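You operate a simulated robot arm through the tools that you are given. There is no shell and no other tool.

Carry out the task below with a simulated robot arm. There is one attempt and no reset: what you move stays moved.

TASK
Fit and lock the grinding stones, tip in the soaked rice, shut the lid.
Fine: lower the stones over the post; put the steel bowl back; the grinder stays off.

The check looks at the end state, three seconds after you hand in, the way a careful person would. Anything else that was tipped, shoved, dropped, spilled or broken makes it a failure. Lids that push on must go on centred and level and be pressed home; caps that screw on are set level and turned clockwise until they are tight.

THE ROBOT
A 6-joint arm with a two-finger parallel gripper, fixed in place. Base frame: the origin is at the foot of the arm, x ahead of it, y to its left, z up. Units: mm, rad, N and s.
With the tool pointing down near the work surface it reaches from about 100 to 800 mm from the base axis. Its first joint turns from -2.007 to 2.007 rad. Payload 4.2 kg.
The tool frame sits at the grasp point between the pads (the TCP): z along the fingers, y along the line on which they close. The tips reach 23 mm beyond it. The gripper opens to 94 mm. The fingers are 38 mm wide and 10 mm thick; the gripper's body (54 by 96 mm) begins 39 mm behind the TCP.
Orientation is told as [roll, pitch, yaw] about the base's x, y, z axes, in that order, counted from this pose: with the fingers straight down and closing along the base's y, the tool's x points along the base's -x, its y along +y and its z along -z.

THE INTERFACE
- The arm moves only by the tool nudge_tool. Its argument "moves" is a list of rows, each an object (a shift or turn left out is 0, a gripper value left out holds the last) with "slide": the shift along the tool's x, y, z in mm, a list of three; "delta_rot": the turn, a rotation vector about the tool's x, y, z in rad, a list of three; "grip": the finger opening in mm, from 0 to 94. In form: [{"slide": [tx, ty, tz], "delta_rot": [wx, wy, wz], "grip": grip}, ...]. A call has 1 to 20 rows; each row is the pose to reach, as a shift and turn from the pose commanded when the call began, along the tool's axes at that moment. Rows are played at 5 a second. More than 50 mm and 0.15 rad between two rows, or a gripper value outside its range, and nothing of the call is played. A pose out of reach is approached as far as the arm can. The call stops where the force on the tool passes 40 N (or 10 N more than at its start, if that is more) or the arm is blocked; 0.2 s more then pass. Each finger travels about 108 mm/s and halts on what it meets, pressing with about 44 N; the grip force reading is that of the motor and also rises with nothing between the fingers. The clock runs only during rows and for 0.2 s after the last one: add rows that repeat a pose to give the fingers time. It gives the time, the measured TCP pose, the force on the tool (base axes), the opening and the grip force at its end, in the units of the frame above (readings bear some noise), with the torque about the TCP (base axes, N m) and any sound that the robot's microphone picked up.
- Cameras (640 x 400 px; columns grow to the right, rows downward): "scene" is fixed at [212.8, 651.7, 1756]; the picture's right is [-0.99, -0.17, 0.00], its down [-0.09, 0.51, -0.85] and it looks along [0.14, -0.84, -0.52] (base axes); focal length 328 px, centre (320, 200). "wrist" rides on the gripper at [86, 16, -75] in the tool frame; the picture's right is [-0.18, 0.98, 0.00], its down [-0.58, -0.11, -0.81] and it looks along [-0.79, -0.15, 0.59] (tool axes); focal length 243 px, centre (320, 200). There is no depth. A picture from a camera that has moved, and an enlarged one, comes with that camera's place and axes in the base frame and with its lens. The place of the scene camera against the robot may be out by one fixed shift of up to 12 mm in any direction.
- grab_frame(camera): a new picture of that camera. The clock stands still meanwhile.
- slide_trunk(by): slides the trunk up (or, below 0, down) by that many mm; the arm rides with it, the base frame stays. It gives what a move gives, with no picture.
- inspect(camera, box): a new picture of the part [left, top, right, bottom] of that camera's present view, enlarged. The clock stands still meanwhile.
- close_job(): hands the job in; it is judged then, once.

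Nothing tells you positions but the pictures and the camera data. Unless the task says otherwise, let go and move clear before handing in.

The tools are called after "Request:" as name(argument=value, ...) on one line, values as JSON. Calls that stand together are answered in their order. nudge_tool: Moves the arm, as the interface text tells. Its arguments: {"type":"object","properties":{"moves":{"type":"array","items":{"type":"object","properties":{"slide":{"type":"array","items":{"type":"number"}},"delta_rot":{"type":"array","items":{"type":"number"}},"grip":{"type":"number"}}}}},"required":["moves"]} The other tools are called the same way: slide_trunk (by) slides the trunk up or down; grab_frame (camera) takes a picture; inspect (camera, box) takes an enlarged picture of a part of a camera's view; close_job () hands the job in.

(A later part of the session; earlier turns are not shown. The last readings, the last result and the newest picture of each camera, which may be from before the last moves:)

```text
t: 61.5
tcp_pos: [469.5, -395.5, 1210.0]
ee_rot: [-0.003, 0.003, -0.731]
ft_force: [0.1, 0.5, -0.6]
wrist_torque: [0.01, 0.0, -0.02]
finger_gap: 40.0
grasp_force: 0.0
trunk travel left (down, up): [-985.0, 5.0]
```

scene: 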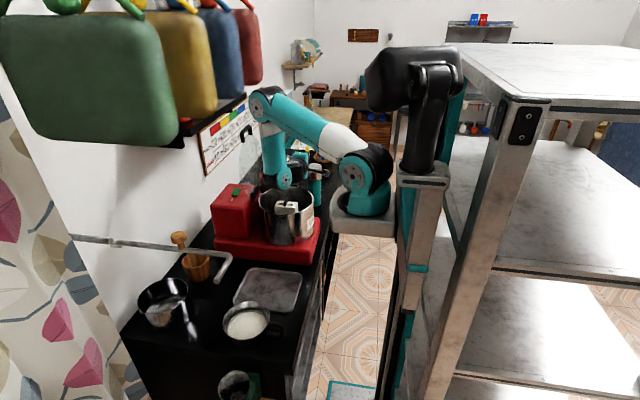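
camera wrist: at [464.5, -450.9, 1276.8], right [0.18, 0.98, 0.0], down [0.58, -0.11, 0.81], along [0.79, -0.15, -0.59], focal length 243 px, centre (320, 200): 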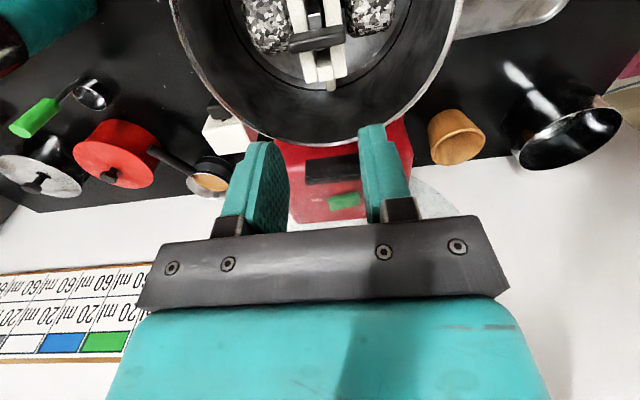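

Request:
nudge_tool(moves=[{"delta_rot": [-0.14, 0, 0]}, {"delta_rot": [-0.28, 0, 0]}, {"delta_rot": [-0.42, 0, 0]}, {"delta_rot": [-0.56, 0, 0]}, {"delta_rot": [-0.7, 0, 0]}, {"delta_rot": [-0.84, 0, 0]}, {"delta_rot": [-0.98, 0, 0]}, {"delta_rot": [-1.12, 0, 0]}, {"delta_rot": [-1.26, 0, 0]}, {"delta_rot": [-1.4, 0, 0]}, {"delta_rot": [-1.54, 0, 0]}, {"delta_rot": [-1.68, 0, 0]}, {"delta_rot": [-1.82, 0, 0]}, {"delta_rot": [-1.96, 0, 0]}, {"delta_rot": [-2.1, 0, 0]}, {"delta_rot": [-2.1, 0, 0]}])

Request:
grab_frame(camera="scene")

Request:
grab_frame(camera="wrist")

```text
t: 64.9
tcp_pos: [376.3, -218.2, 1213.5]
ee_rot: [2.1, 0.002, -0.727]
ft_force: [0.0, -0.4, -0.3]
wrist_torque: [-0.03, -0.04, 0.03]
finger_gap: 39.8
grasp_force: 0.1
out of reach, approached as far as the arm can: row 10, 11, 12, 13, 14, 15, 16
trunk travel left (down, up): [-985.0, 5.0]
```

```text
taken
```

scene: 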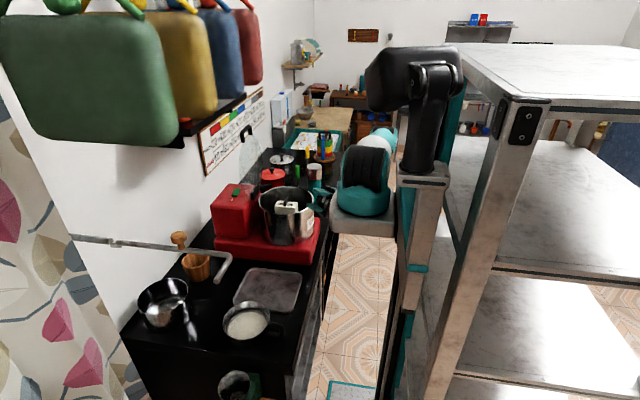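

```text
taken
camera wrist: at [263.6, -215.0, 1190.4], right [-0.19, -0.49, 0.85], down [0.01, -0.87, -0.5], along [0.98, -0.09, 0.17], focal length 243 px, centre (320, 200)
```

wrist: 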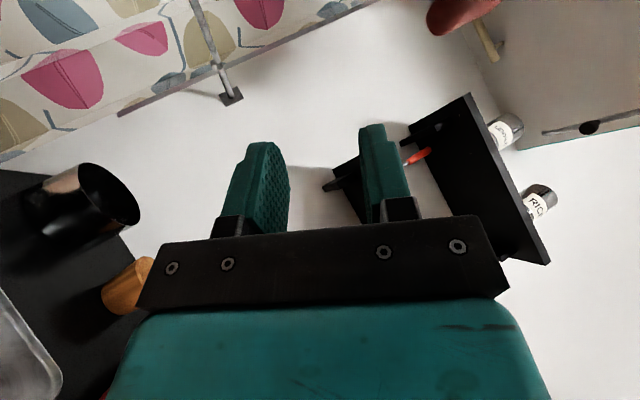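

The position drifted with this roll because the wrist pitch ran out of range. I'll return upright, and then test the first roll direction with a lower trunk so that the forearm slopes outward instead of straight down.

Request:
nudge_tool(moves=[{"slide": [-12, 0, 0], "delta_rot": [0.14, 0, 0]}, {"slide": [-24, 0, 0], "delta_rot": [0.28, 0, 0]}, {"slide": [-36, 0, 0], "delta_rot": [0.42, 0, 0]}, {"slide": [-48, 0, 0], "delta_rot": [0.56, 0, 0]}, {"slide": [-60, 0, 0], "delta_rot": [0.7, 0, 0]}, {"slide": [-72, 0, 0], "delta_rot": [0.84, 0, 0]}, {"slide": [-84, 0, 0], "delta_rot": [0.98, 0, 0]}, {"slide": [-96, 0, 0], "delta_rot": [1.12, 0, 0]}, {"slide": [-108, 0, 0], "delta_rot": [1.26, 0, 0]}, {"slide": [-120, 0, 0], "delta_rot": [1.4, 0, 0]}, {"slide": [-132, 0, 0], "delta_rot": [1.54, 0, 0]}, {"slide": [-144, 0, 0], "delta_rot": [1.68, 0, 0]}, {"slide": [-156, 0, 0], "delta_rot": [1.82, 0, 0]}, {"slide": [-168, 0, 0], "delta_rot": [1.96, 0, 0]}, {"slide": [-180, 0, 0], "delta_rot": [2.1, 0, 0]}, {"slide": [-180, 0, 0], "delta_rot": [2.1, 0, 0]}])

Request:
grab_frame(camera="scene")

```text
t: 68.3
tcp_pos: [504.5, -339.7, 1215.7]
ee_rot: [-0.003, 0.001, -0.728]
ft_force: [0.0, 0.0, 0.5]
wrist_torque: [-0.02, 0.02, 0.02]
finger_gap: 40.0
grasp_force: 0.2
trunk travel left (down, up): [-985.0, 5.0]
```

```text
taken
```

scene: 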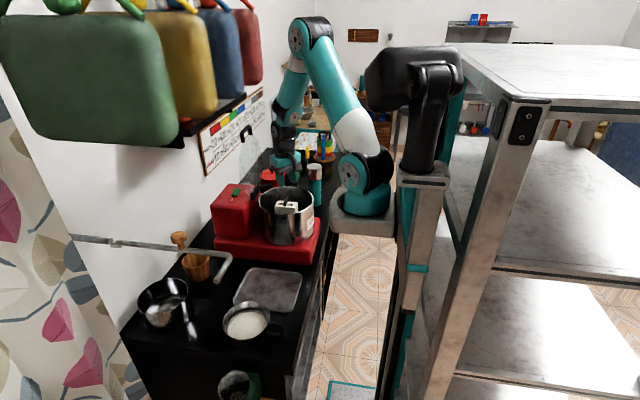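

Upright again. I'll restore yaw, then trade arm height for trunk height (raise the arm, lower the trunk) to test the roll with a lower base.

Request:
nudge_tool(moves=[{"slide": [-11, -36, -20], "delta_rot": [0, 0, -0.12]}, {"slide": [-22, -74, -45], "delta_rot": [0, 0, -0.24]}, {"slide": [-33, -110, -65], "delta_rot": [0, 0, -0.36]}, {"slide": [-45, -147, -85], "delta_rot": [0, 0, -0.48]}, {"slide": [-45, -147, -130], "delta_rot": [0, 0, -0.6]}, {"slide": [-45, -147, -175], "delta_rot": [0, 0, -0.728]}, {"slide": [-45, -147, -220], "delta_rot": [0, 0, -0.728]}, {"slide": [-45, -147, -250], "delta_rot": [0, 0, -0.728]}, {"slide": [-45, -147, -250], "delta_rot": [0, 0, -0.728]}])

Request:
slide_trunk(by=-250)

Request:
nudge_tool(moves=[{"slide": [0, 0, -45]}, {"slide": [0, 0, -90]}, {"slide": [0, 0, -135]}, {"slide": [0, 0, -180]}, {"slide": [0, 0, -200]}, {"slide": [0, 0, -200]}])

```text
t: 70.3
tcp_pos: [443.5, -476.0, 1466.8]
ee_rot: [0.0, 0.004, 0.002]
ft_force: [1.0, 0.2, -0.7]
wrist_torque: [-0.02, 0.02, 0.02]
finger_gap: 40.1
grasp_force: 0.1
trunk travel left (down, up): [-985.0, 5.0]
```

```text
t: 72.8
tcp_pos: [442.2, -476.8, 1215.8]
ee_rot: [-0.002, 0.003, 0.0]
ft_force: [-0.6, -0.1, 0.8]
wrist_torque: [-0.01, 0.03, -0.04]
finger_gap: 40.1
grasp_force: 0.0
trunk travel left (down, up): [-735.0, 255.0]
```

```text
t: 74.2
tcp_pos: [443.8, -477.4, 1416.9]
ee_rot: [-0.001, 0.004, 0.0]
ft_force: [0.2, 0.8, 0.0]
wrist_torque: [-0.01, 0.03, -0.01]
finger_gap: 39.8
grasp_force: 0.1
trunk travel left (down, up): [-735.0, 255.0]
```

Request:
slide_trunk(by=-200)

Request:
nudge_tool(moves=[{"delta_rot": [0.14, 0, 0]}, {"delta_rot": [0.28, 0, 0]}, {"delta_rot": [0.42, 0, 0]}, {"delta_rot": [0.56, 0, 0]}, {"delta_rot": [0.7, 0, 0]}, {"delta_rot": [0.84, 0, 0]}, {"delta_rot": [0.98, 0, 0]}, {"delta_rot": [1.12, 0, 0]}, {"delta_rot": [1.26, 0, 0]}, {"delta_rot": [1.4, 0, 0]}, {"delta_rot": [1.54, 0, 0]}, {"delta_rot": [1.68, 0, 0]}, {"delta_rot": [1.82, 0, 0]}, {"delta_rot": [1.96, 0, 0]}, {"delta_rot": [2.1, 0, 0]}, {"delta_rot": [2.1, 0, 0]}])

Request:
grab_frame(camera="scene")

```text
t: 76.4
tcp_pos: [443.9, -476.5, 1215.8]
ee_rot: [0.0, 0.004, -0.002]
ft_force: [0.0, -0.7, 0.0]
wrist_torque: [0.02, -0.01, -0.02]
finger_gap: 39.9
grasp_force: 0.1
trunk travel left (down, up): [-535.0, 455.0]
```

```text
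t: 79.8
tcp_pos: [450.3, -468.9, 1362.0]
ee_rot: [-1.036, -0.004, 0.018]
ft_force: [0.2, 0.1, -0.7]
wrist_torque: [0.03, 0.01, 0.02]
finger_gap: 40.0
grasp_force: 0.1
out of reach, approached as far as the arm can: row 3, 4, 5, 6, 7, 8, 9, 10, 11, 12, 13, 14, 15, 16
trunk travel left (down, up): [-535.0, 455.0]
```

```text
taken
```

scene: 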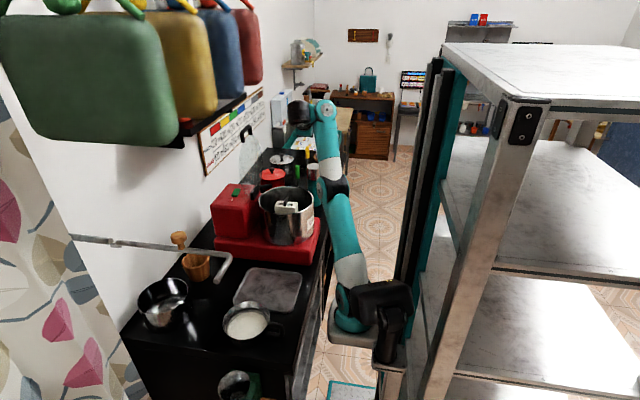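

The roll stalled earlier with the lower trunk, so I need to understand the joint configuration. I'll zoom into the arm in its present posture.

Request:
inspect(camera="scene", box=[260, 70, 440, 370])

Request:
inspect(camera="scene", box=[270, 80, 370, 220])

```text
1.33 times, centred on (350, 220) of scene
camera zoom: at [212.8, 651.7, 1756.0], right [-0.99, -0.17, 0.0], down [-0.09, 0.51, -0.85], along [0.14, -0.84, -0.52], focal length 438 px, centre (280, 173)
```

zoom: 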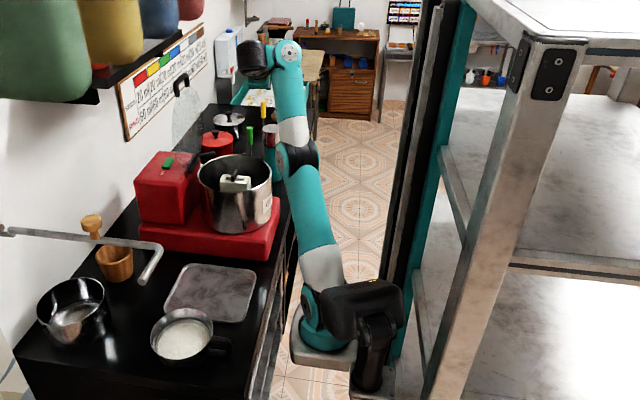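

```text
2.86 times, centred on (320, 150) of scene
camera zoom: at [212.8, 651.7, 1756.0], right [-0.99, -0.17, 0.0], down [-0.09, 0.51, -0.85], along [0.14, -0.84, -0.52], focal length 938 px, centre (320, 343)
```

zoom: 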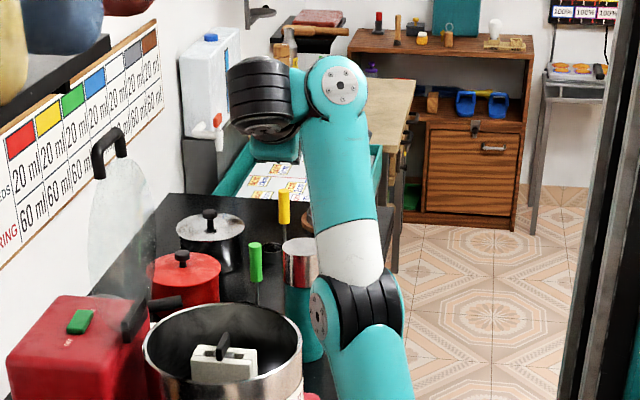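

I now have a consistent picture: the shoulder can't lean back past about 105° and wrist pitch caps at about +90°. A trunk near 440 with the TCP slightly farther out should allow the full outward roll. I'll unroll and rehearse that.

Request:
nudge_tool(moves=[{"delta_rot": [-0.14, 0, 0]}, {"delta_rot": [-0.28, 0, 0]}, {"delta_rot": [-0.42, 0, 0]}, {"delta_rot": [-0.56, 0, 0]}, {"delta_rot": [-0.7, 0, 0]}, {"delta_rot": [-0.84, 0, 0]}, {"delta_rot": [-0.98, 0, 0]}, {"delta_rot": [-1.036, 0, 0]}, {"delta_rot": [-1.036, 0, 0]}])

Request:
nudge_tool(moves=[{"slide": [3, -13, 40], "delta_rot": [0, 0, 0.018]}, {"slide": [10, -26, 80], "delta_rot": [0, 0, 0.018]}, {"slide": [10, -26, 105], "delta_rot": [0, 0, 0.018]}, {"slide": [10, -26, 105], "delta_rot": [0, 0, 0.018]}])

Request:
slide_trunk(by=-95)

```text
t: 81.8
tcp_pos: [431.5, -432.3, 1256.4]
ee_rot: [0.002, -0.006, 0.018]
ft_force: [-0.6, -0.1, 0.4]
wrist_torque: [0.0, 0.0, 0.03]
finger_gap: 40.0
grasp_force: 0.1
out of reach, approached as far as the arm can: row 2, 3, 4, 5, 6, 7, 8, 9
trunk travel left (down, up): [-535.0, 455.0]
```

```text
t: 82.8
tcp_pos: [416.7, -458.5, 1154.9]
ee_rot: [0.002, -0.003, 0.0]
ft_force: [0.3, -0.6, 0.4]
wrist_torque: [0.03, 0.0, -0.01]
finger_gap: 40.0
grasp_force: 0.0
trunk travel left (down, up): [-535.0, 455.0]
```

```text
t: 84.1
tcp_pos: [417.5, -457.9, 1060.4]
ee_rot: [0.002, -0.003, 0.001]
ft_force: [-0.1, 0.1, 0.5]
wrist_torque: [0.01, 0.01, 0.01]
finger_gap: 40.0
grasp_force: 0.1
trunk travel left (down, up): [-440.0, 550.0]
```

The unroll drifted lower than planned and I'm close to the drum's front edge. Nothing was touched (force 0). I'll rise straight up first.

Request:
nudge_tool(moves=[{"slide": [10, 0, -30]}, {"slide": [10, 0, -70]}, {"slide": [0, -10, -105]}, {"slide": [-22, -37, -115]}, {"slide": [-22, -37, -115]}])

Request:
inspect(camera="scene", box=[200, 120, 340, 260])

```text
t: 85.3
tcp_pos: [431.6, -480.4, 1143.6]
ee_rot: [0.0, -0.003, 0.0]
ft_force: [-0.9, 0.4, 0.5]
wrist_torque: [0.0, 0.03, 0.02]
finger_gap: 39.8
grasp_force: 0.0
out of reach, approached as far as the arm can: row 3, 4, 5
trunk travel left (down, up): [-440.0, 550.0]
```

```text
2.86 times, centred on (270, 190) of scene
camera zoom: at [212.8, 651.7, 1756.0], right [-0.99, -0.17, 0.0], down [-0.09, 0.51, -0.85], along [0.14, -0.84, -0.52], focal length 938 px, centre (463, 229)
```

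zoom: 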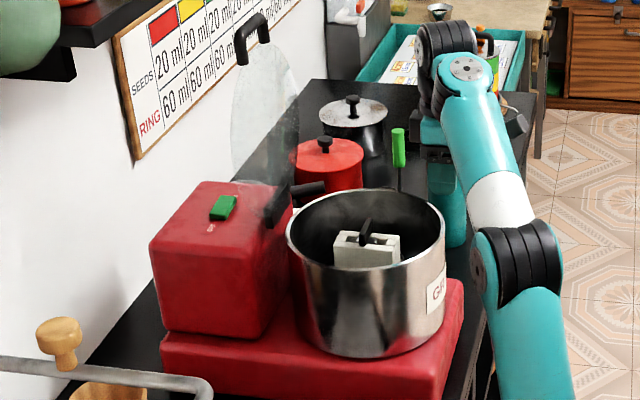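

At this trunk height the arm is near full stretch when vertical. I'll come in closer first, then rehearse the roll with a gradual outward/upward path.

Request:
nudge_tool(moves=[{"slide": [-4, 20, 5]}, {"slide": [-8, 40, 15]}, {"slide": [-8, 40, 15]}])

Request:
nudge_tool(moves=[{"slide": [0, 0, -6], "delta_rot": [0.14, 0, 0]}, {"slide": [0, 0, -12], "delta_rot": [0.28, 0, 0]}, {"slide": [0, -4, -18], "delta_rot": [0.42, 0, 0]}, {"slide": [0, -10, -24], "delta_rot": [0.56, 0, 0]}, {"slide": [0, -18, -30], "delta_rot": [0.7, 0, 0]}, {"slide": [0, -26, -32], "delta_rot": [0.84, 0, 0]}, {"slide": [0, -34, -32], "delta_rot": [0.98, 0, 0]}, {"slide": [0, -42, -32], "delta_rot": [1.12, 0, 0]}, {"slide": [0, -50, -32], "delta_rot": [1.26, 0, 0]}, {"slide": [0, -50, -32], "delta_rot": [1.4, 0, 0]}, {"slide": [0, -50, -32], "delta_rot": [1.54, 0, 0]}, {"slide": [0, -50, -32], "delta_rot": [1.68, 0, 0]}, {"slide": [0, -50, -32], "delta_rot": [1.82, 0, 0]}, {"slide": [0, -50, -32], "delta_rot": [1.96, 0, 0]}, {"slide": [0, -50, -32], "delta_rot": [2.1, 0, 0]}, {"slide": [0, -50, -32], "delta_rot": [2.1, 0, 0]}])

Request:
grab_frame(camera="scene")

```text
t: 86.1
tcp_pos: [439.7, -440.0, 1129.3]
ee_rot: [0.001, -0.004, -0.001]
ft_force: [-0.4, -0.4, 0.1]
wrist_torque: [0.0, -0.01, -0.01]
finger_gap: 39.9
grasp_force: 0.1
trunk travel left (down, up): [-440.0, 550.0]
```

```text
t: 89.5
tcp_pos: [454.9, -480.0, 1253.4]
ee_rot: [-1.006, -0.005, 0.002]
ft_force: [0.0, 0.5, -0.5]
wrist_torque: [-0.01, 0.03, 0.03]
finger_gap: 40.0
grasp_force: 0.1
out of reach, approached as far as the arm can: row 4, 5, 6, 7, 8, 9, 10, 11, 12, 13, 14, 15, 16
trunk travel left (down, up): [-440.0, 550.0]
```

```text
taken
```

scene: 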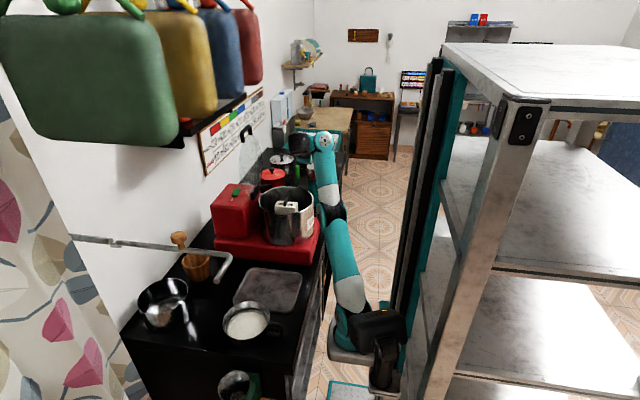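

This time the stall came from outer reach (the arm fully stretched), as did the second test at high trunk. The sideways roll (yaw −0.73, roll toward the front) should work at a mid trunk height. I'll unroll while coming in and lower, then set that up.

Request:
nudge_tool(moves=[{"slide": [0, 16, -2], "delta_rot": [-0.13, 0, 0]}, {"slide": [0, 32, -4], "delta_rot": [-0.26, 0, 0]}, {"slide": [0, 48, -5], "delta_rot": [-0.39, 0, 0]}, {"slide": [0, 64, -7], "delta_rot": [-0.52, 0, 0]}, {"slide": [0, 80, -9], "delta_rot": [-0.65, 0, 0]}, {"slide": [0, 96, -11], "delta_rot": [-0.78, 0, 0]}, {"slide": [0, 112, -12], "delta_rot": [-0.91, 0, 0]}, {"slide": [0, 127, -14], "delta_rot": [-1.006, 0, 0]}, {"slide": [0, 127, -14], "delta_rot": [-1.006, 0, 0]}])

Request:
slide_trunk(by=100)

```text
t: 91.5
tcp_pos: [454.5, -404.0, 1156.2]
ee_rot: [0.0, -0.006, 0.003]
ft_force: [0.8, 1.0, -0.3]
wrist_torque: [0.01, 0.04, -0.02]
finger_gap: 40.1
grasp_force: 0.1
trunk travel left (down, up): [-440.0, 550.0]
```

```text
t: 92.8
tcp_pos: [454.9, -404.5, 1256.5]
ee_rot: [0.001, -0.005, 0.002]
ft_force: [-0.4, -0.3, 0.5]
wrist_torque: [-0.01, -0.04, -0.01]
finger_gap: 39.8
grasp_force: 0.2
trunk travel left (down, up): [-540.0, 450.0]
```

Request:
slide_trunk(by=190)

Request:
nudge_tool(moves=[{"slide": [0, 0, 45], "delta_rot": [0, 0, 0.12]}, {"slide": [-5, 2, 90], "delta_rot": [0, 0, 0.24]}, {"slide": [-10, 5, 135], "delta_rot": [0, 0, 0.36]}, {"slide": [-14, 8, 180], "delta_rot": [0, 0, 0.48]}, {"slide": [-14, 8, 225], "delta_rot": [0, 0, 0.6]}, {"slide": [-14, 8, 260], "delta_rot": [0, 0, 0.73]}, {"slide": [-14, 8, 260], "delta_rot": [0, 0, 0.73]}])

```text
t: 94.9
tcp_pos: [455.4, -403.6, 1446.5]
ee_rot: [0.001, -0.005, 0.002]
ft_force: [-0.5, -0.4, 0.3]
wrist_torque: [0.01, 0.0, -0.05]
finger_gap: 40.0
grasp_force: 0.0
trunk travel left (down, up): [-730.0, 260.0]
```

```text
t: 96.5
tcp_pos: [470.3, -395.6, 1184.9]
ee_rot: [0.003, 0.0, -0.728]
ft_force: [-1.1, 0.9, 0.9]
wrist_torque: [-0.04, -0.01, 0.0]
finger_gap: 39.9
grasp_force: 0.0
trunk travel left (down, up): [-730.0, 260.0]
```

Now I rehearse the roll toward the front at this trunk height.

Request:
nudge_tool(moves=[{"delta_rot": [-0.14, 0, 0]}, {"delta_rot": [-0.28, 0, 0]}, {"delta_rot": [-0.42, 0, 0]}, {"delta_rot": [-0.56, 0, 0]}, {"delta_rot": [-0.7, 0, 0]}, {"delta_rot": [-0.84, 0, 0]}, {"delta_rot": [-0.98, 0, 0]}, {"delta_rot": [-1.12, 0, 0]}, {"delta_rot": [-1.26, 0, 0]}, {"delta_rot": [-1.4, 0, 0]}, {"delta_rot": [-1.54, 0, 0]}, {"delta_rot": [-1.68, 0, 0]}, {"delta_rot": [-1.82, 0, 0]}, {"delta_rot": [-1.96, 0, 0]}, {"delta_rot": [-2.1, 0, 0]}, {"delta_rot": [-2.1, 0, 0]}])

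Request:
grab_frame(camera="scene")

Request:
grab_frame(camera="wrist")

```text
t: 99.9
tcp_pos: [378.3, -212.5, 1085.5]
ee_rot: [2.105, -0.002, -0.727]
ft_force: [0.5, -0.2, -0.2]
wrist_torque: [-0.01, 0.01, -0.03]
finger_gap: 39.8
grasp_force: 0.1
out of reach, approached as far as the arm can: row 6, 7, 8, 9, 10, 11, 12, 13, 14, 15, 16
trunk travel left (down, up): [-730.0, 260.0]
```

```text
taken
```

scene: 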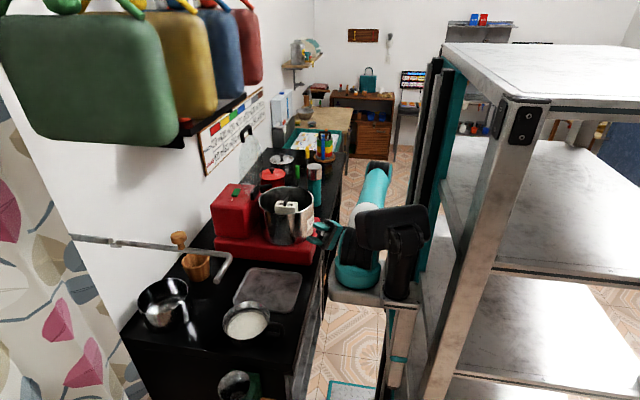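

```text
taken
camera wrist: at [265.1, -209.8, 1061.1], right [-0.2, -0.49, 0.85], down [0.01, -0.86, -0.5], along [0.98, -0.09, 0.18], focal length 243 px, centre (320, 200)
```

wrist: 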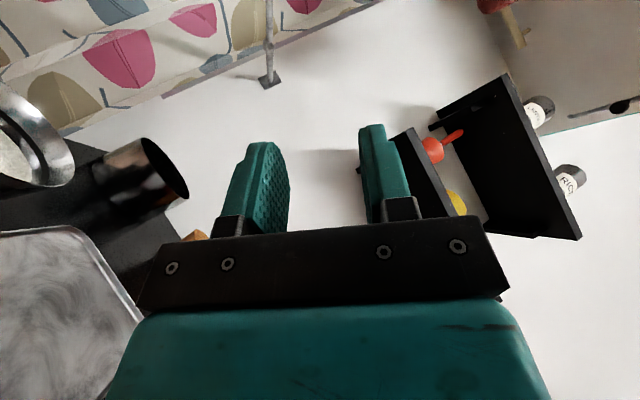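

The rehearsals are informative: the wrist-pitch range is the limiter. A better option is yaw ≈ −1.47 so that the roll is a pure sideways tilt. I'll unroll along the path that worked before, rising slightly.

Request:
nudge_tool(moves=[{"slide": [-10, 3.5, 2], "delta_rot": [0.14, 0, 0]}, {"slide": [-20, 7, 4], "delta_rot": [0.28, 0, 0]}, {"slide": [-30, 10.5, 6], "delta_rot": [0.42, 0, 0]}, {"slide": [-40, 14, 8], "delta_rot": [0.56, 0, 0]}, {"slide": [-50, 17.5, 10], "delta_rot": [0.7, 0, 0]}, {"slide": [-60, 21, 12], "delta_rot": [0.84, 0, 0]}, {"slide": [-70, 24.5, 14], "delta_rot": [0.98, 0, 0]}, {"slide": [-80, 28, 16], "delta_rot": [1.12, 0, 0]}, {"slide": [-90, 31.5, 18], "delta_rot": [1.26, 0, 0]}, {"slide": [-100, 35, 20], "delta_rot": [1.4, 0, 0]}, {"slide": [-110, 38.5, 22], "delta_rot": [1.54, 0, 0]}, {"slide": [-120, 42, 24], "delta_rot": [1.68, 0, 0]}, {"slide": [-130, 45.5, 26], "delta_rot": [1.82, 0, 0]}, {"slide": [-140, 49, 28], "delta_rot": [1.96, 0, 0]}, {"slide": [-150, 52.5, 30], "delta_rot": [2.1, 0, 0]}, {"slide": [-150, 52.5, 30], "delta_rot": [2.1, 0, 0]}])

Request:
slide_trunk(by=200)

```text
t: 103.3
tcp_pos: [487.1, -308.4, 1141.3]
ee_rot: [0.002, -0.004, -0.728]
ft_force: [0.5, 0.1, -0.3]
wrist_torque: [0.03, -0.01, 0.0]
finger_gap: 39.9
grasp_force: 0.1
trunk travel left (down, up): [-730.0, 260.0]
```

```text
t: 105.5
tcp_pos: [487.3, -307.3, 1339.8]
ee_rot: [0.003, -0.003, -0.727]
ft_force: [0.1, -0.4, 0.3]
wrist_torque: [0.02, -0.01, -0.03]
finger_gap: 40.1
grasp_force: 0.1
trunk travel left (down, up): [-930.0, 60.0]
```

Request:
nudge_tool(moves=[{"slide": [-15, -5, 40], "delta_rot": [0, 0, 0.14]}, {"slide": [-30, -10, 80], "delta_rot": [0, 0, 0.28]}, {"slide": [-45, -15, 120], "delta_rot": [0, 0, 0.42]}, {"slide": [-59, -21, 155], "delta_rot": [0, 0, 0.56]}, {"slide": [-59, -21, 180], "delta_rot": [0, 0, 0.7]}, {"slide": [-59, -21, 180], "delta_rot": [0, 0, 0.748]}, {"slide": [-59, -21, 180], "delta_rot": [0, 0, 0.748]}])

Request:
nudge_tool(moves=[{"delta_rot": [-0.14, 0, 0]}, {"delta_rot": [-0.28, 0, 0]}, {"delta_rot": [-0.42, 0, 0]}, {"delta_rot": [-0.56, 0, 0]}, {"delta_rot": [-0.7, 0, 0]}, {"delta_rot": [-0.84, 0, 0]}, {"delta_rot": [-0.98, 0, 0]}, {"slide": [0, 6.6, 0], "delta_rot": [-1.12, 0, 0]}, {"slide": [0, 6.6, 0], "delta_rot": [-1.12, 0, 0]}])

Request:
grab_frame(camera="scene")

```text
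t: 107.1
tcp_pos: [519.6, -364.5, 1161.3]
ee_rot: [0.006, 0.0, -1.478]
ft_force: [-0.3, -0.8, 0.7]
wrist_torque: [0.03, -0.02, -0.01]
finger_gap: 40.0
grasp_force: 0.1
trunk travel left (down, up): [-930.0, 60.0]
```

```text
t: 109.1
tcp_pos: [524.0, -362.1, 1161.1]
ee_rot: [1.126, 0.0, -1.476]
ft_force: [-0.3, -0.1, 0.1]
wrist_torque: [-0.01, 0.0, -0.02]
finger_gap: 40.2
grasp_force: 0.0
trunk travel left (down, up): [-930.0, 60.0]
```

```text
taken
```

scene: 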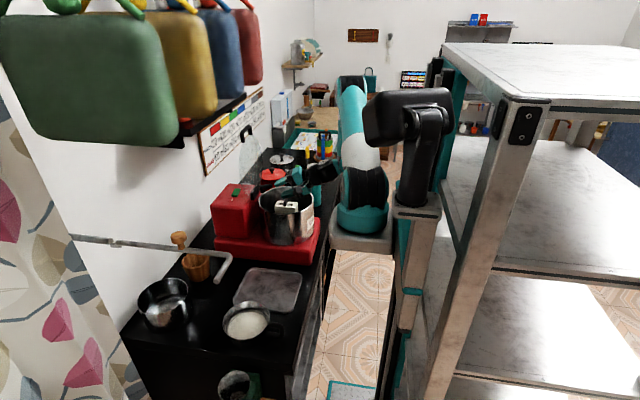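

Smooth so far with no flags at 1.12 rad. Continuing the rehearsal toward 120°.

Request:
nudge_tool(moves=[{"slide": [0, 4.3, 9], "delta_rot": [-0.14, 0, 0]}, {"slide": [0, 7.2, 15], "delta_rot": [-0.28, 0, 0]}, {"slide": [0, 8.3, 17.5], "delta_rot": [-0.42, 0, 0]}, {"slide": [0, 7.9, 16.6], "delta_rot": [-0.56, 0, 0]}, {"slide": [0, 5.8, 12], "delta_rot": [-0.7, 0, 0]}, {"slide": [0, 2.2, 4.5], "delta_rot": [-0.84, 0, 0]}, {"slide": [0, -3, -6.3], "delta_rot": [-0.98, 0, 0]}, {"slide": [0, -3, -6.3], "delta_rot": [-0.98, 0, 0]}])

Request:
grab_frame(camera="scene")

Request:
inspect(camera="scene", box=[220, 110, 380, 260])

```text
t: 110.9
tcp_pos: [395.8, -249.9, 1173.4]
ee_rot: [2.106, 0.0, -1.476]
ft_force: [0.0, -0.7, -0.1]
wrist_torque: [-0.05, -0.05, 0.0]
finger_gap: 40.3
grasp_force: 0.0
out of reach, approached as far as the arm can: row 3, 4, 5, 6, 7, 8
trunk travel left (down, up): [-930.0, 60.0]
```

```text
taken
```

scene: 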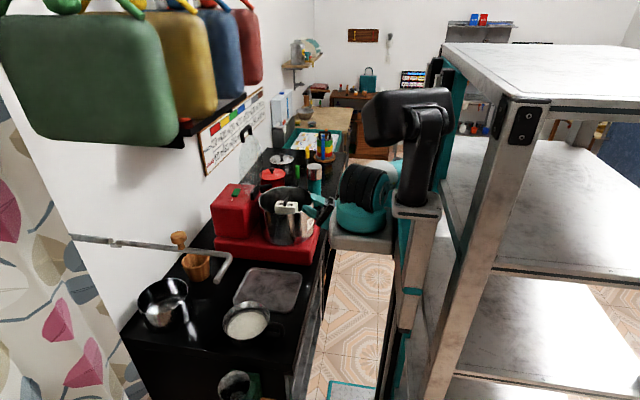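

```text
2.67 times, centred on (300, 185) of scene
camera zoom: at [212.8, 651.7, 1756.0], right [-0.99, -0.17, 0.0], down [-0.09, 0.51, -0.85], along [0.14, -0.84, -0.52], focal length 875 px, centre (373, 240)
```

zoom: 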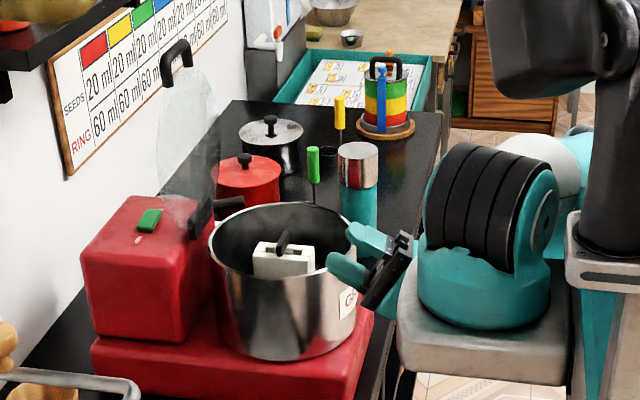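

The pure sideways roll hits a wrist singularity at 90°. The best remaining option is a radial outward tilt with the tool farther out (yaw +0.62, TCP≈(484, −562)) and trunk ≈460. I'll unroll first.

Request:
nudge_tool(moves=[{"slide": [-4, -3.3, 5.7], "delta_rot": [0.14, 0, 0]}, {"slide": [-8, -6.6, 11.4], "delta_rot": [0.28, 0, 0]}, {"slide": [-12, -10, 17], "delta_rot": [0.42, 0, 0]}, {"slide": [-16, -13, 22.7], "delta_rot": [0.56, 0, 0]}, {"slide": [-20, -16.6, 28.4], "delta_rot": [0.7, 0, 0]}, {"slide": [-24, -20, 34], "delta_rot": [0.84, 0, 0]}, {"slide": [-28, -23, 40], "delta_rot": [0.98, 0, 0]}, {"slide": [-32, -26.6, 45.5], "delta_rot": [1.12, 0, 0]}, {"slide": [-36, -30, 51], "delta_rot": [1.26, 0, 0]}, {"slide": [-40, -33, 57], "delta_rot": [1.4, 0, 0]}, {"slide": [-44, -36.6, 62.6], "delta_rot": [1.54, 0, 0]}, {"slide": [-48, -40, 68], "delta_rot": [1.68, 0, 0]}, {"slide": [-52, -43, 74], "delta_rot": [1.82, 0, 0]}, {"slide": [-56, -46.6, 79.7], "delta_rot": [1.96, 0, 0]}, {"slide": [-60, -50, 85.4], "delta_rot": [2.106, 0, 0]}, {"slide": [-60, -50, 85.4], "delta_rot": [2.106, 0, 0]}])

Request:
grab_frame(camera="scene")

```text
t: 114.3
tcp_pos: [506.1, -301.5, 1168.2]
ee_rot: [-0.002, 0.002, -1.477]
ft_force: [0.3, -0.2, -0.2]
wrist_torque: [-0.01, -0.01, 0.05]
finger_gap: 40.1
grasp_force: 0.0
out of reach, approached as far as the arm can: row 3, 4, 5, 6, 7, 8, 9, 10, 11
trunk travel left (down, up): [-930.0, 60.0]
```

```text
taken
```

scene: 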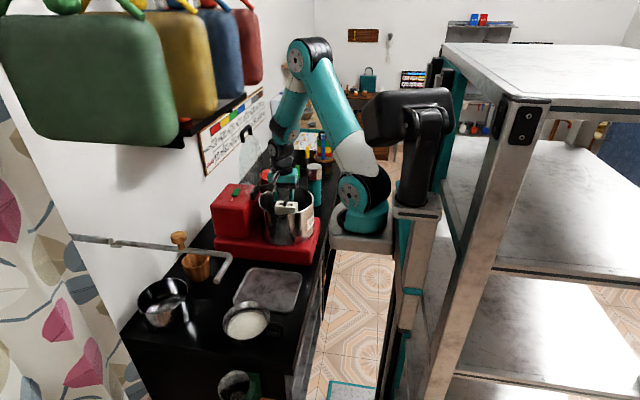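

Back upright with nothing disturbed. Now I'll set yaw +0.62 and step the trunk down while raising the arm.

Request:
nudge_tool(moves=[{"slide": [0, 0, -16], "delta_rot": [0, 0, -0.14]}, {"slide": [0, 0, -32], "delta_rot": [0, 0, -0.28]}, {"slide": [0, 0, -48], "delta_rot": [0, 0, -0.42]}, {"slide": [0, 0, -64], "delta_rot": [0, 0, -0.56]}, {"slide": [0, 0, -80], "delta_rot": [0, 0, -0.7]}, {"slide": [0, 0, -96], "delta_rot": [0, 0, -0.84]}, {"slide": [0, 0, -112], "delta_rot": [0, 0, -0.98]}, {"slide": [0, 0, -128], "delta_rot": [0, 0, -1.12]}, {"slide": [0, 0, -144], "delta_rot": [0, 0, -1.26]}, {"slide": [0, 0, -160], "delta_rot": [0, 0, -1.4]}, {"slide": [0, 0, -176], "delta_rot": [0, 0, -1.54]}, {"slide": [0, 0, -192], "delta_rot": [0, 0, -1.68]}, {"slide": [0, 0, -208], "delta_rot": [0, 0, -1.82]}, {"slide": [0, 0, -224], "delta_rot": [0, 0, -1.96]}, {"slide": [0, 0, -235], "delta_rot": [0, 0, -2.097]}, {"slide": [0, 0, -235], "delta_rot": [0, 0, -2.097]}])

Request:
slide_trunk(by=-235)

Request:
nudge_tool(moves=[{"slide": [0, 0, -45]}, {"slide": [0, 0, -90]}, {"slide": [0, 0, -135]}, {"slide": [0, 0, -180]}, {"slide": [0, 0, -220]}, {"slide": [0, 0, -220]}])

```text
t: 117.7
tcp_pos: [506.9, -302.0, 1405.6]
ee_rot: [-0.001, 0.002, 0.623]
ft_force: [-0.2, -0.3, 0.2]
wrist_torque: [0.0, 0.04, 0.03]
finger_gap: 40.2
grasp_force: 0.0
trunk travel left (down, up): [-930.0, 60.0]
```

```text
t: 120.2
tcp_pos: [506.5, -302.9, 1170.2]
ee_rot: [0.001, 0.003, 0.622]
ft_force: [-0.2, -0.5, 1.0]
wrist_torque: [0.0, 0.0, 0.01]
finger_gap: 39.9
grasp_force: 0.2
trunk travel left (down, up): [-695.0, 295.0]
```

```text
t: 121.5
tcp_pos: [508.1, -302.5, 1387.8]
ee_rot: [0.002, 0.003, 0.621]
ft_force: [-0.3, 0.6, -0.7]
wrist_torque: [0.01, -0.01, -0.01]
finger_gap: 40.2
grasp_force: 0.1
trunk travel left (down, up): [-695.0, 295.0]
```

Request:
slide_trunk(by=-225)

Request:
nudge_tool(moves=[{"slide": [28, -33, 0]}, {"slide": [56, -66, 0]}, {"slide": [85, -98, 4]}, {"slide": [114, -131, 10]}, {"slide": [142, -164, 16]}, {"slide": [171, -197, 22]}, {"slide": [171, -197, 22]}])

```text
t: 123.9
tcp_pos: [508.5, -302.1, 1163.1]
ee_rot: [0.003, 0.003, 0.622]
ft_force: [-0.4, -0.2, 0.6]
wrist_torque: [0.0, -0.03, -0.01]
finger_gap: 40.2
grasp_force: 0.0
trunk travel left (down, up): [-470.0, 520.0]
```

```text
t: 125.5
tcp_pos: [473.5, -543.4, 1118.8]
ee_rot: [0.001, 0.002, 0.622]
ft_force: [0.6, -0.5, -0.5]
wrist_torque: [-0.04, -0.03, -0.01]
finger_gap: 40.0
grasp_force: 0.1
out of reach, approached as far as the arm can: row 5, 6, 7
trunk travel left (down, up): [-470.0, 520.0]
```

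I'm at the outer limit here. I'll back off a little and rehearse the outward roll from this farther position.

Request:
nudge_tool(moves=[{"slide": [0, 20, 0]}, {"slide": [0, 20, -10], "delta_rot": [0.12, 0, 0]}, {"slide": [0, 20, -20], "delta_rot": [0.24, 0, 0]}, {"slide": [0, 15, -30], "delta_rot": [0.36, 0, 0]}, {"slide": [0, 10, -35], "delta_rot": [0.48, 0, 0]}, {"slide": [0, 5, -35], "delta_rot": [0.6, 0, 0]}, {"slide": [0, 0, -35], "delta_rot": [0.72, 0, 0]}, {"slide": [0, -5, -35], "delta_rot": [0.84, 0, 0]}, {"slide": [0, -10, -35], "delta_rot": [0.96, 0, 0]}, {"slide": [0, -10, -35], "delta_rot": [0.96, 0, 0]}])

Request:
inspect(camera="scene", box=[240, 80, 440, 360])

```text
t: 127.7
tcp_pos: [479.1, -548.1, 1227.5]
ee_rot: [-0.882, 0.011, 0.622]
ft_force: [0.0, -0.6, 0.8]
wrist_torque: [0.02, 0.01, -0.01]
finger_gap: 40.0
grasp_force: 0.1
out of reach, approached as far as the arm can: row 6, 7, 8, 9, 10
trunk travel left (down, up): [-470.0, 520.0]
```

```text
1.43 times, centred on (340, 220) of scene
camera zoom: at [212.8, 651.7, 1756.0], right [-0.99, -0.17, 0.0], down [-0.09, 0.51, -0.85], along [0.14, -0.84, -0.52], focal length 469 px, centre (291, 171)
```

zoom: 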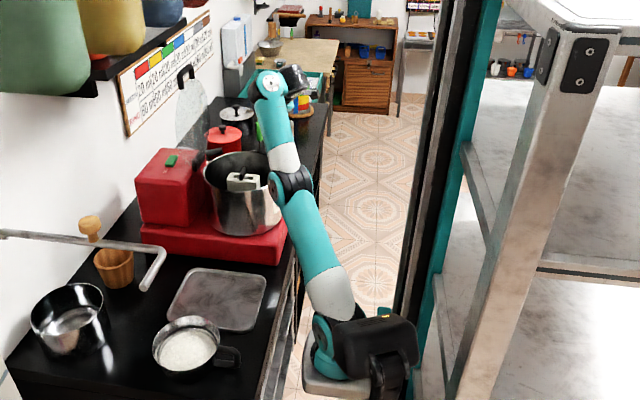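

I suspect the elbow flipped when the arm was fully stretched. I'll look closely at the elbow.

Request:
inspect(camera="scene", box=[290, 120, 390, 340])

Request:
inspect(camera="scene", box=[300, 170, 370, 260])

```text
1.82 times, centred on (340, 230) of scene
camera zoom: at [212.8, 651.7, 1756.0], right [-0.99, -0.17, 0.0], down [-0.09, 0.51, -0.85], along [0.14, -0.84, -0.52], focal length 597 px, centre (284, 146)
```

zoom: 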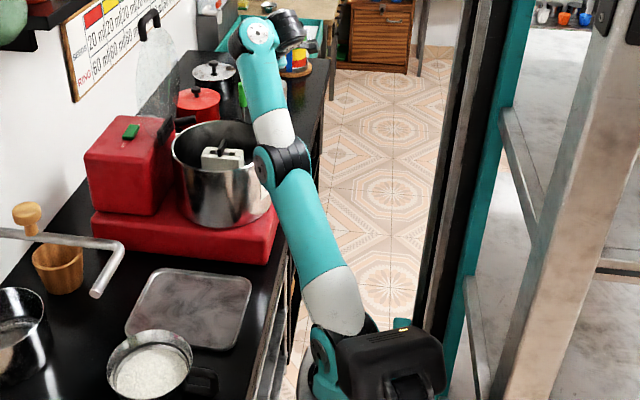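

```text
4.44 times, centred on (335, 215) of scene
camera zoom: at [212.8, 651.7, 1756.0], right [-0.99, -0.17, 0.0], down [-0.09, 0.51, -0.85], along [0.14, -0.84, -0.52], focal length 1458 px, centre (253, 133)
```

zoom: 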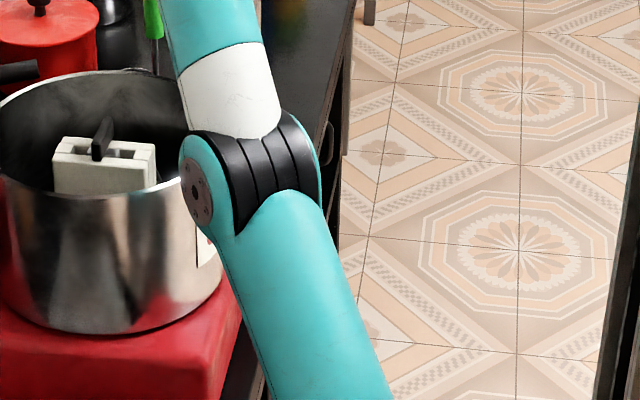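

I now have a consistent model: the elbow flipped "down" when the arm was stretched, and the shoulder can't drop below about 12°, which explains all the stalls. I'll unroll inward, away from full stretch, and check the elbow state.

Request:
nudge_tool(moves=[{"slide": [-8, 17.3, -7], "delta_rot": [-0.11, 0, 0]}, {"slide": [-16, 34.6, -14], "delta_rot": [-0.22, 0, 0]}, {"slide": [-24, 52, -21], "delta_rot": [-0.33, 0, 0]}, {"slide": [-32, 69, -28], "delta_rot": [-0.44, 0, 0]}, {"slide": [-40, 86.6, -35], "delta_rot": [-0.55, 0, 0]}, {"slide": [-48, 104, -42], "delta_rot": [-0.66, 0, 0]}, {"slide": [-56, 121, -49], "delta_rot": [-0.77, 0, 0]}, {"slide": [-63.6, 138.6, -56.5], "delta_rot": [-0.882, 0, 0]}, {"slide": [-63.6, 138.6, -56.5], "delta_rot": [-0.882, 0, 0]}])

Request:
inspect(camera="scene", box=[260, 80, 400, 340])

```text
t: 129.7
tcp_pos: [454.4, -405.4, 1156.8]
ee_rot: [0.003, 0.013, 0.622]
ft_force: [-0.4, 0.1, -0.3]
wrist_torque: [0.04, 0.02, 0.01]
finger_gap: 39.8
grasp_force: 0.1
out of reach, approached as far as the arm can: row 1, 5
trunk travel left (down, up): [-470.0, 520.0]
```

```text
1.54 times, centred on (330, 210) of scene
camera zoom: at [212.8, 651.7, 1756.0], right [-0.99, -0.17, 0.0], down [-0.09, 0.51, -0.85], along [0.14, -0.84, -0.52], focal length 505 px, centre (305, 185)
```

zoom: 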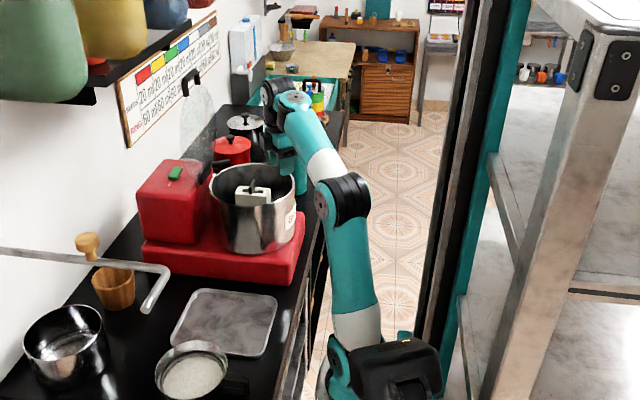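

The elbow is now up again. I'll return yaw to 0, keep away from full stretch, and rehearse the outward roll at this trunk height (bowl-centre over drum-centre geometry).

Request:
nudge_tool(moves=[{"slide": [8, -7, 5], "delta_rot": [0, 0, 0.12]}, {"slide": [17, -15, 10], "delta_rot": [0, 0, 0.24]}, {"slide": [25, -22, 16], "delta_rot": [0, 0, 0.36]}, {"slide": [34, -30, 22], "delta_rot": [0, 0, 0.48]}, {"slide": [42.6, -37, 27], "delta_rot": [0, 0, 0.622]}, {"slide": [42.6, -37, 27], "delta_rot": [0, 0, 0.622]}])

Request:
nudge_tool(moves=[{"slide": [0, 0, -4], "delta_rot": [0.14, 0, 0]}, {"slide": [0, -3, -8], "delta_rot": [0.28, 0, 0]}, {"slide": [0, -6, -13], "delta_rot": [0.42, 0, 0]}, {"slide": [0, -9, -18], "delta_rot": [0.56, 0, 0]}, {"slide": [0, -13, -22], "delta_rot": [0.7, 0, 0]}, {"slide": [0, -17, -25], "delta_rot": [0.84, 0, 0]}, {"slide": [0, -21, -27], "delta_rot": [0.98, 0, 0]}, {"slide": [0, -25, -28], "delta_rot": [1.12, 0, 0]}, {"slide": [0, -28, -28], "delta_rot": [1.26, 0, 0]}, {"slide": [0, -31, -28], "delta_rot": [1.4, 0, 0]}, {"slide": [0, -34, -28], "delta_rot": [1.54, 0, 0]}, {"slide": [0, -35, -28], "delta_rot": [1.68, 0, 0]}, {"slide": [0, -35, -28], "delta_rot": [1.82, 0, 0]}, {"slide": [0, -35, -28], "delta_rot": [1.96, 0, 0]}, {"slide": [0, -35, -28], "delta_rot": [2.1, 0, 0]}, {"slide": [0, -35, -28], "delta_rot": [2.1, 0, 0]}])

Request:
grab_frame(camera="scene")

```text
t: 131.1
tcp_pos: [440.6, -462.0, 1129.6]
ee_rot: [-0.006, 0.009, 0.0]
ft_force: [0.7, -0.5, -0.8]
wrist_torque: [-0.04, 0.01, 0.01]
finger_gap: 39.8
grasp_force: 0.0
trunk travel left (down, up): [-470.0, 520.0]
```

```text
t: 134.5
tcp_pos: [464.1, -490.4, 1271.1]
ee_rot: [-0.979, 0.006, 0.007]
ft_force: [-0.3, -0.1, 0.0]
wrist_torque: [-0.01, -0.01, -0.01]
finger_gap: 39.9
grasp_force: 0.0
out of reach, approached as far as the arm can: row 3, 4, 5, 6, 7, 8, 9, 10, 11, 12, 13, 14, 15, 16
trunk travel left (down, up): [-470.0, 520.0]
```

```text
taken
```

scene: 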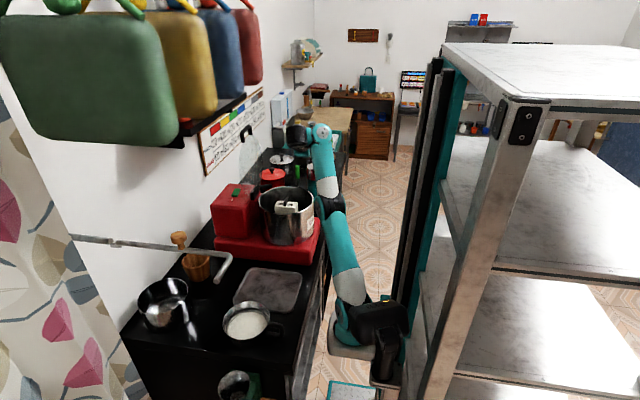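

Request:
inspect(camera="scene", box=[295, 110, 405, 350])

Request:
inspect(camera="scene", box=[300, 180, 390, 320])

```text
1.67 times, centred on (350, 230) of scene
camera zoom: at [212.8, 651.7, 1756.0], right [-0.99, -0.17, 0.0], down [-0.09, 0.51, -0.85], along [0.14, -0.84, -0.52], focal length 547 px, centre (270, 150)
```

zoom: 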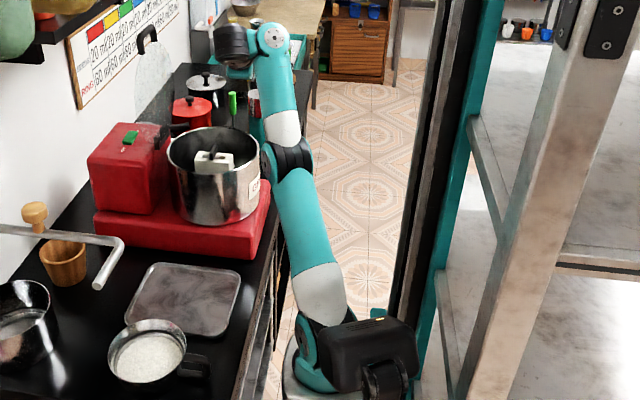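

```text
2.86 times, centred on (345, 250) of scene
camera zoom: at [212.8, 651.7, 1756.0], right [-0.99, -0.17, 0.0], down [-0.09, 0.51, -0.85], along [0.14, -0.84, -0.52], focal length 938 px, centre (249, 57)
```

zoom: 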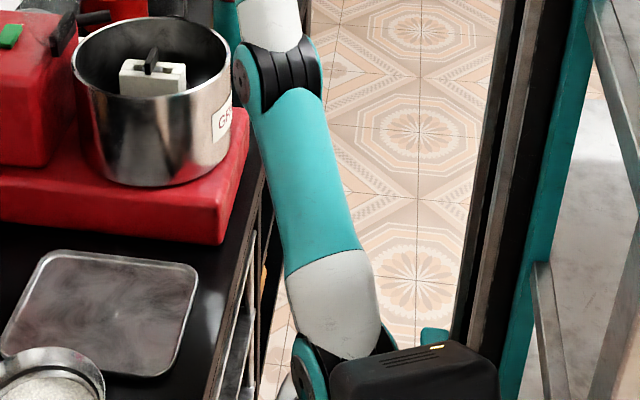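

The upper arm narrows toward the elbow, so it's in elbow-down. I'll unroll inward, go back up to the high trunk position (which forces elbow-up), and come down again without stretching.

Request:
nudge_tool(moves=[{"slide": [2, 16, -3], "delta_rot": [-0.12, 0, 0]}, {"slide": [4, 32, -6], "delta_rot": [-0.24, 0, 0]}, {"slide": [6, 48, -9], "delta_rot": [-0.36, 0, 0]}, {"slide": [8, 64, -12], "delta_rot": [-0.48, 0, 0]}, {"slide": [10, 80, -15], "delta_rot": [-0.6, 0, 0]}, {"slide": [10, 96, -18], "delta_rot": [-0.72, 0, 0]}, {"slide": [10, 112, -21], "delta_rot": [-0.85, 0, 0]}, {"slide": [10, 130, -25], "delta_rot": [-0.979, 0, 0]}, {"slide": [10, 130, -25], "delta_rot": [-0.979, 0, 0]}])

Request:
slide_trunk(by=260)

```text
t: 136.5
tcp_pos: [453.9, -391.3, 1175.3]
ee_rot: [0.0, 0.008, 0.007]
ft_force: [0.2, 0.6, 0.2]
wrist_torque: [-0.01, -0.02, 0.01]
finger_gap: 40.2
grasp_force: 0.1
trunk travel left (down, up): [-470.0, 520.0]
```

```text
t: 139.2
tcp_pos: [453.7, -393.0, 1434.8]
ee_rot: [0.0, 0.007, 0.008]
ft_force: [0.5, -0.3, 0.0]
wrist_torque: [0.04, 0.02, 0.0]
finger_gap: 40.2
grasp_force: 0.1
trunk travel left (down, up): [-730.0, 260.0]
```

Request:
nudge_tool(moves=[{"slide": [-8, 15, 40]}, {"slide": [-16, 30, 80]}, {"slide": [-24, 46, 120]}, {"slide": [-32, 62, 160]}, {"slide": [-40, 78, 200]}, {"slide": [-46, 93, 235]}, {"slide": [-46, 93, 260]}, {"slide": [-46, 93, 260]}])

Request:
inspect(camera="scene", box=[240, 20, 420, 320])

```text
t: 141.0
tcp_pos: [525.5, -335.4, 1320.2]
ee_rot: [0.0, 0.008, 0.006]
ft_force: [0.0, -0.7, -0.5]
wrist_torque: [0.03, -0.02, -0.01]
finger_gap: 39.9
grasp_force: 0.1
out of reach, approached as far as the arm can: row 3, 4, 5, 6, 7, 8
trunk travel left (down, up): [-730.0, 260.0]
```

```text
1.33 times, centred on (330, 170) of scene
camera zoom: at [212.8, 651.7, 1756.0], right [-0.99, -0.17, 0.0], down [-0.09, 0.51, -0.85], along [0.14, -0.84, -0.52], focal length 438 px, centre (307, 240)
```

zoom: 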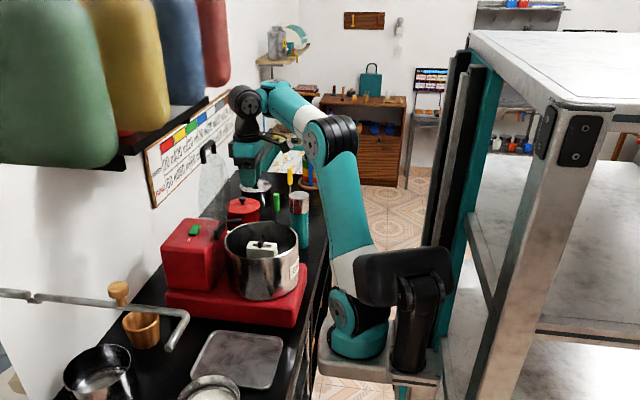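

Request:
nudge_tool(moves=[{"slide": [0, 0, 20]}, {"slide": [0, 0, 40]}, {"slide": [0, 0, 60]}, {"slide": [0, 0, 60]}])

```text
t: 142.0
tcp_pos: [548.1, -351.4, 1306.9]
ee_rot: [0.004, 0.01, 0.007]
ft_force: [-1.5, 0.4, 0.3]
wrist_torque: [-0.01, -0.02, 0.01]
finger_gap: 39.9
grasp_force: 0.1
out of reach, approached as far as the arm can: row 1, 2, 3, 4
trunk travel left (down, up): [-730.0, 260.0]
```

I'll normalise the arm by returning to its initial relative pose (trunk 925, TCP ≈ (305, −400, 1540)), then look at the posture from there.

Request:
slide_trunk(by=195)

Request:
nudge_tool(moves=[{"slide": [40, -8, -6]}, {"slide": [80, -16, -12]}, {"slide": [120, -24, -18]}, {"slide": [160, -32, -24]}, {"slide": [200, -40, -30]}, {"slide": [242, -48, -38]}, {"slide": [242, -48, -38]}])

Request:
grab_frame(camera="scene")

```text
t: 144.1
tcp_pos: [548.6, -353.0, 1502.6]
ee_rot: [0.005, 0.01, 0.008]
ft_force: [-1.0, -0.5, 0.1]
wrist_torque: [0.01, -0.01, 0.02]
finger_gap: 40.1
grasp_force: 0.0
trunk travel left (down, up): [-925.0, 65.0]
```

```text
t: 145.7
tcp_pos: [309.2, -401.3, 1545.4]
ee_rot: [0.001, 0.012, 0.007]
ft_force: [0.2, -0.9, 0.0]
wrist_torque: [0.0, 0.0, -0.04]
finger_gap: 39.9
grasp_force: 0.0
out of reach, approached as far as the arm can: row 1, 2, 3
trunk travel left (down, up): [-925.0, 65.0]
```

```text
taken
```

scene: 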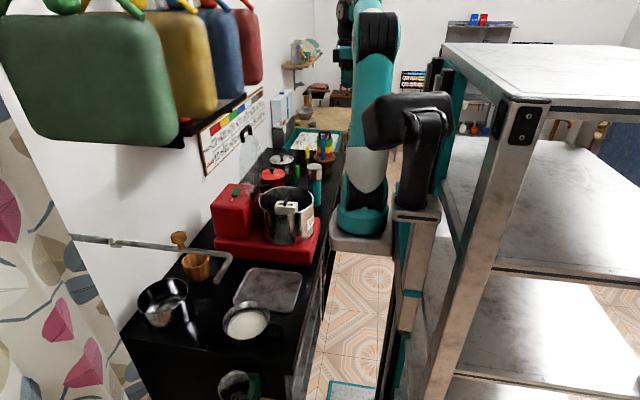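

The posture matches the start. From here I'll ride the trunk straight down to 500 (gripper in front of the counter, clear), then approach the pour position without stretching.

Request:
slide_trunk(by=-425)

Request:
nudge_tool(moves=[{"slide": [0, 0, -25]}, {"slide": [-35, -14, -35]}, {"slide": [-70, -28, -35]}, {"slide": [-105, -42, -30]}, {"slide": [-132, -54, -15]}, {"slide": [-132, -54, -15]}])

Request:
inspect(camera="scene", box=[260, 80, 420, 340])

```text
refused: -425 is not a number from -400 to 400
```

```text
t: 147.1
tcp_pos: [438.8, -456.2, 1555.6]
ee_rot: [0.003, 0.011, 0.007]
ft_force: [0.4, -0.1, 1.0]
wrist_torque: [0.04, -0.02, 0.03]
finger_gap: 40.1
grasp_force: 0.1
trunk travel left (down, up): [-925.0, 65.0]
```

```text
1.54 times, centred on (340, 210) of scene
camera zoom: at [212.8, 651.7, 1756.0], right [-0.99, -0.17, 0.0], down [-0.09, 0.51, -0.85], along [0.14, -0.84, -0.52], focal length 505 px, centre (289, 185)
```

zoom: 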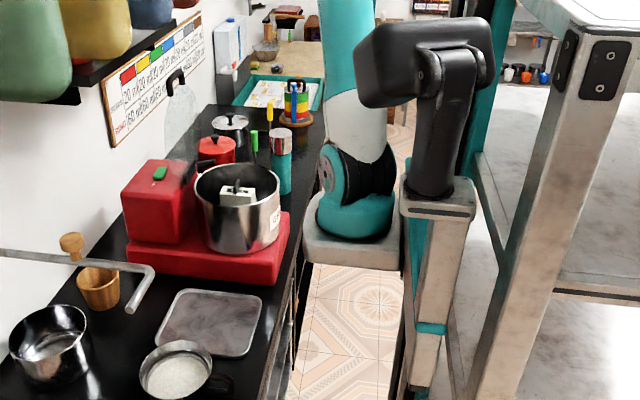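

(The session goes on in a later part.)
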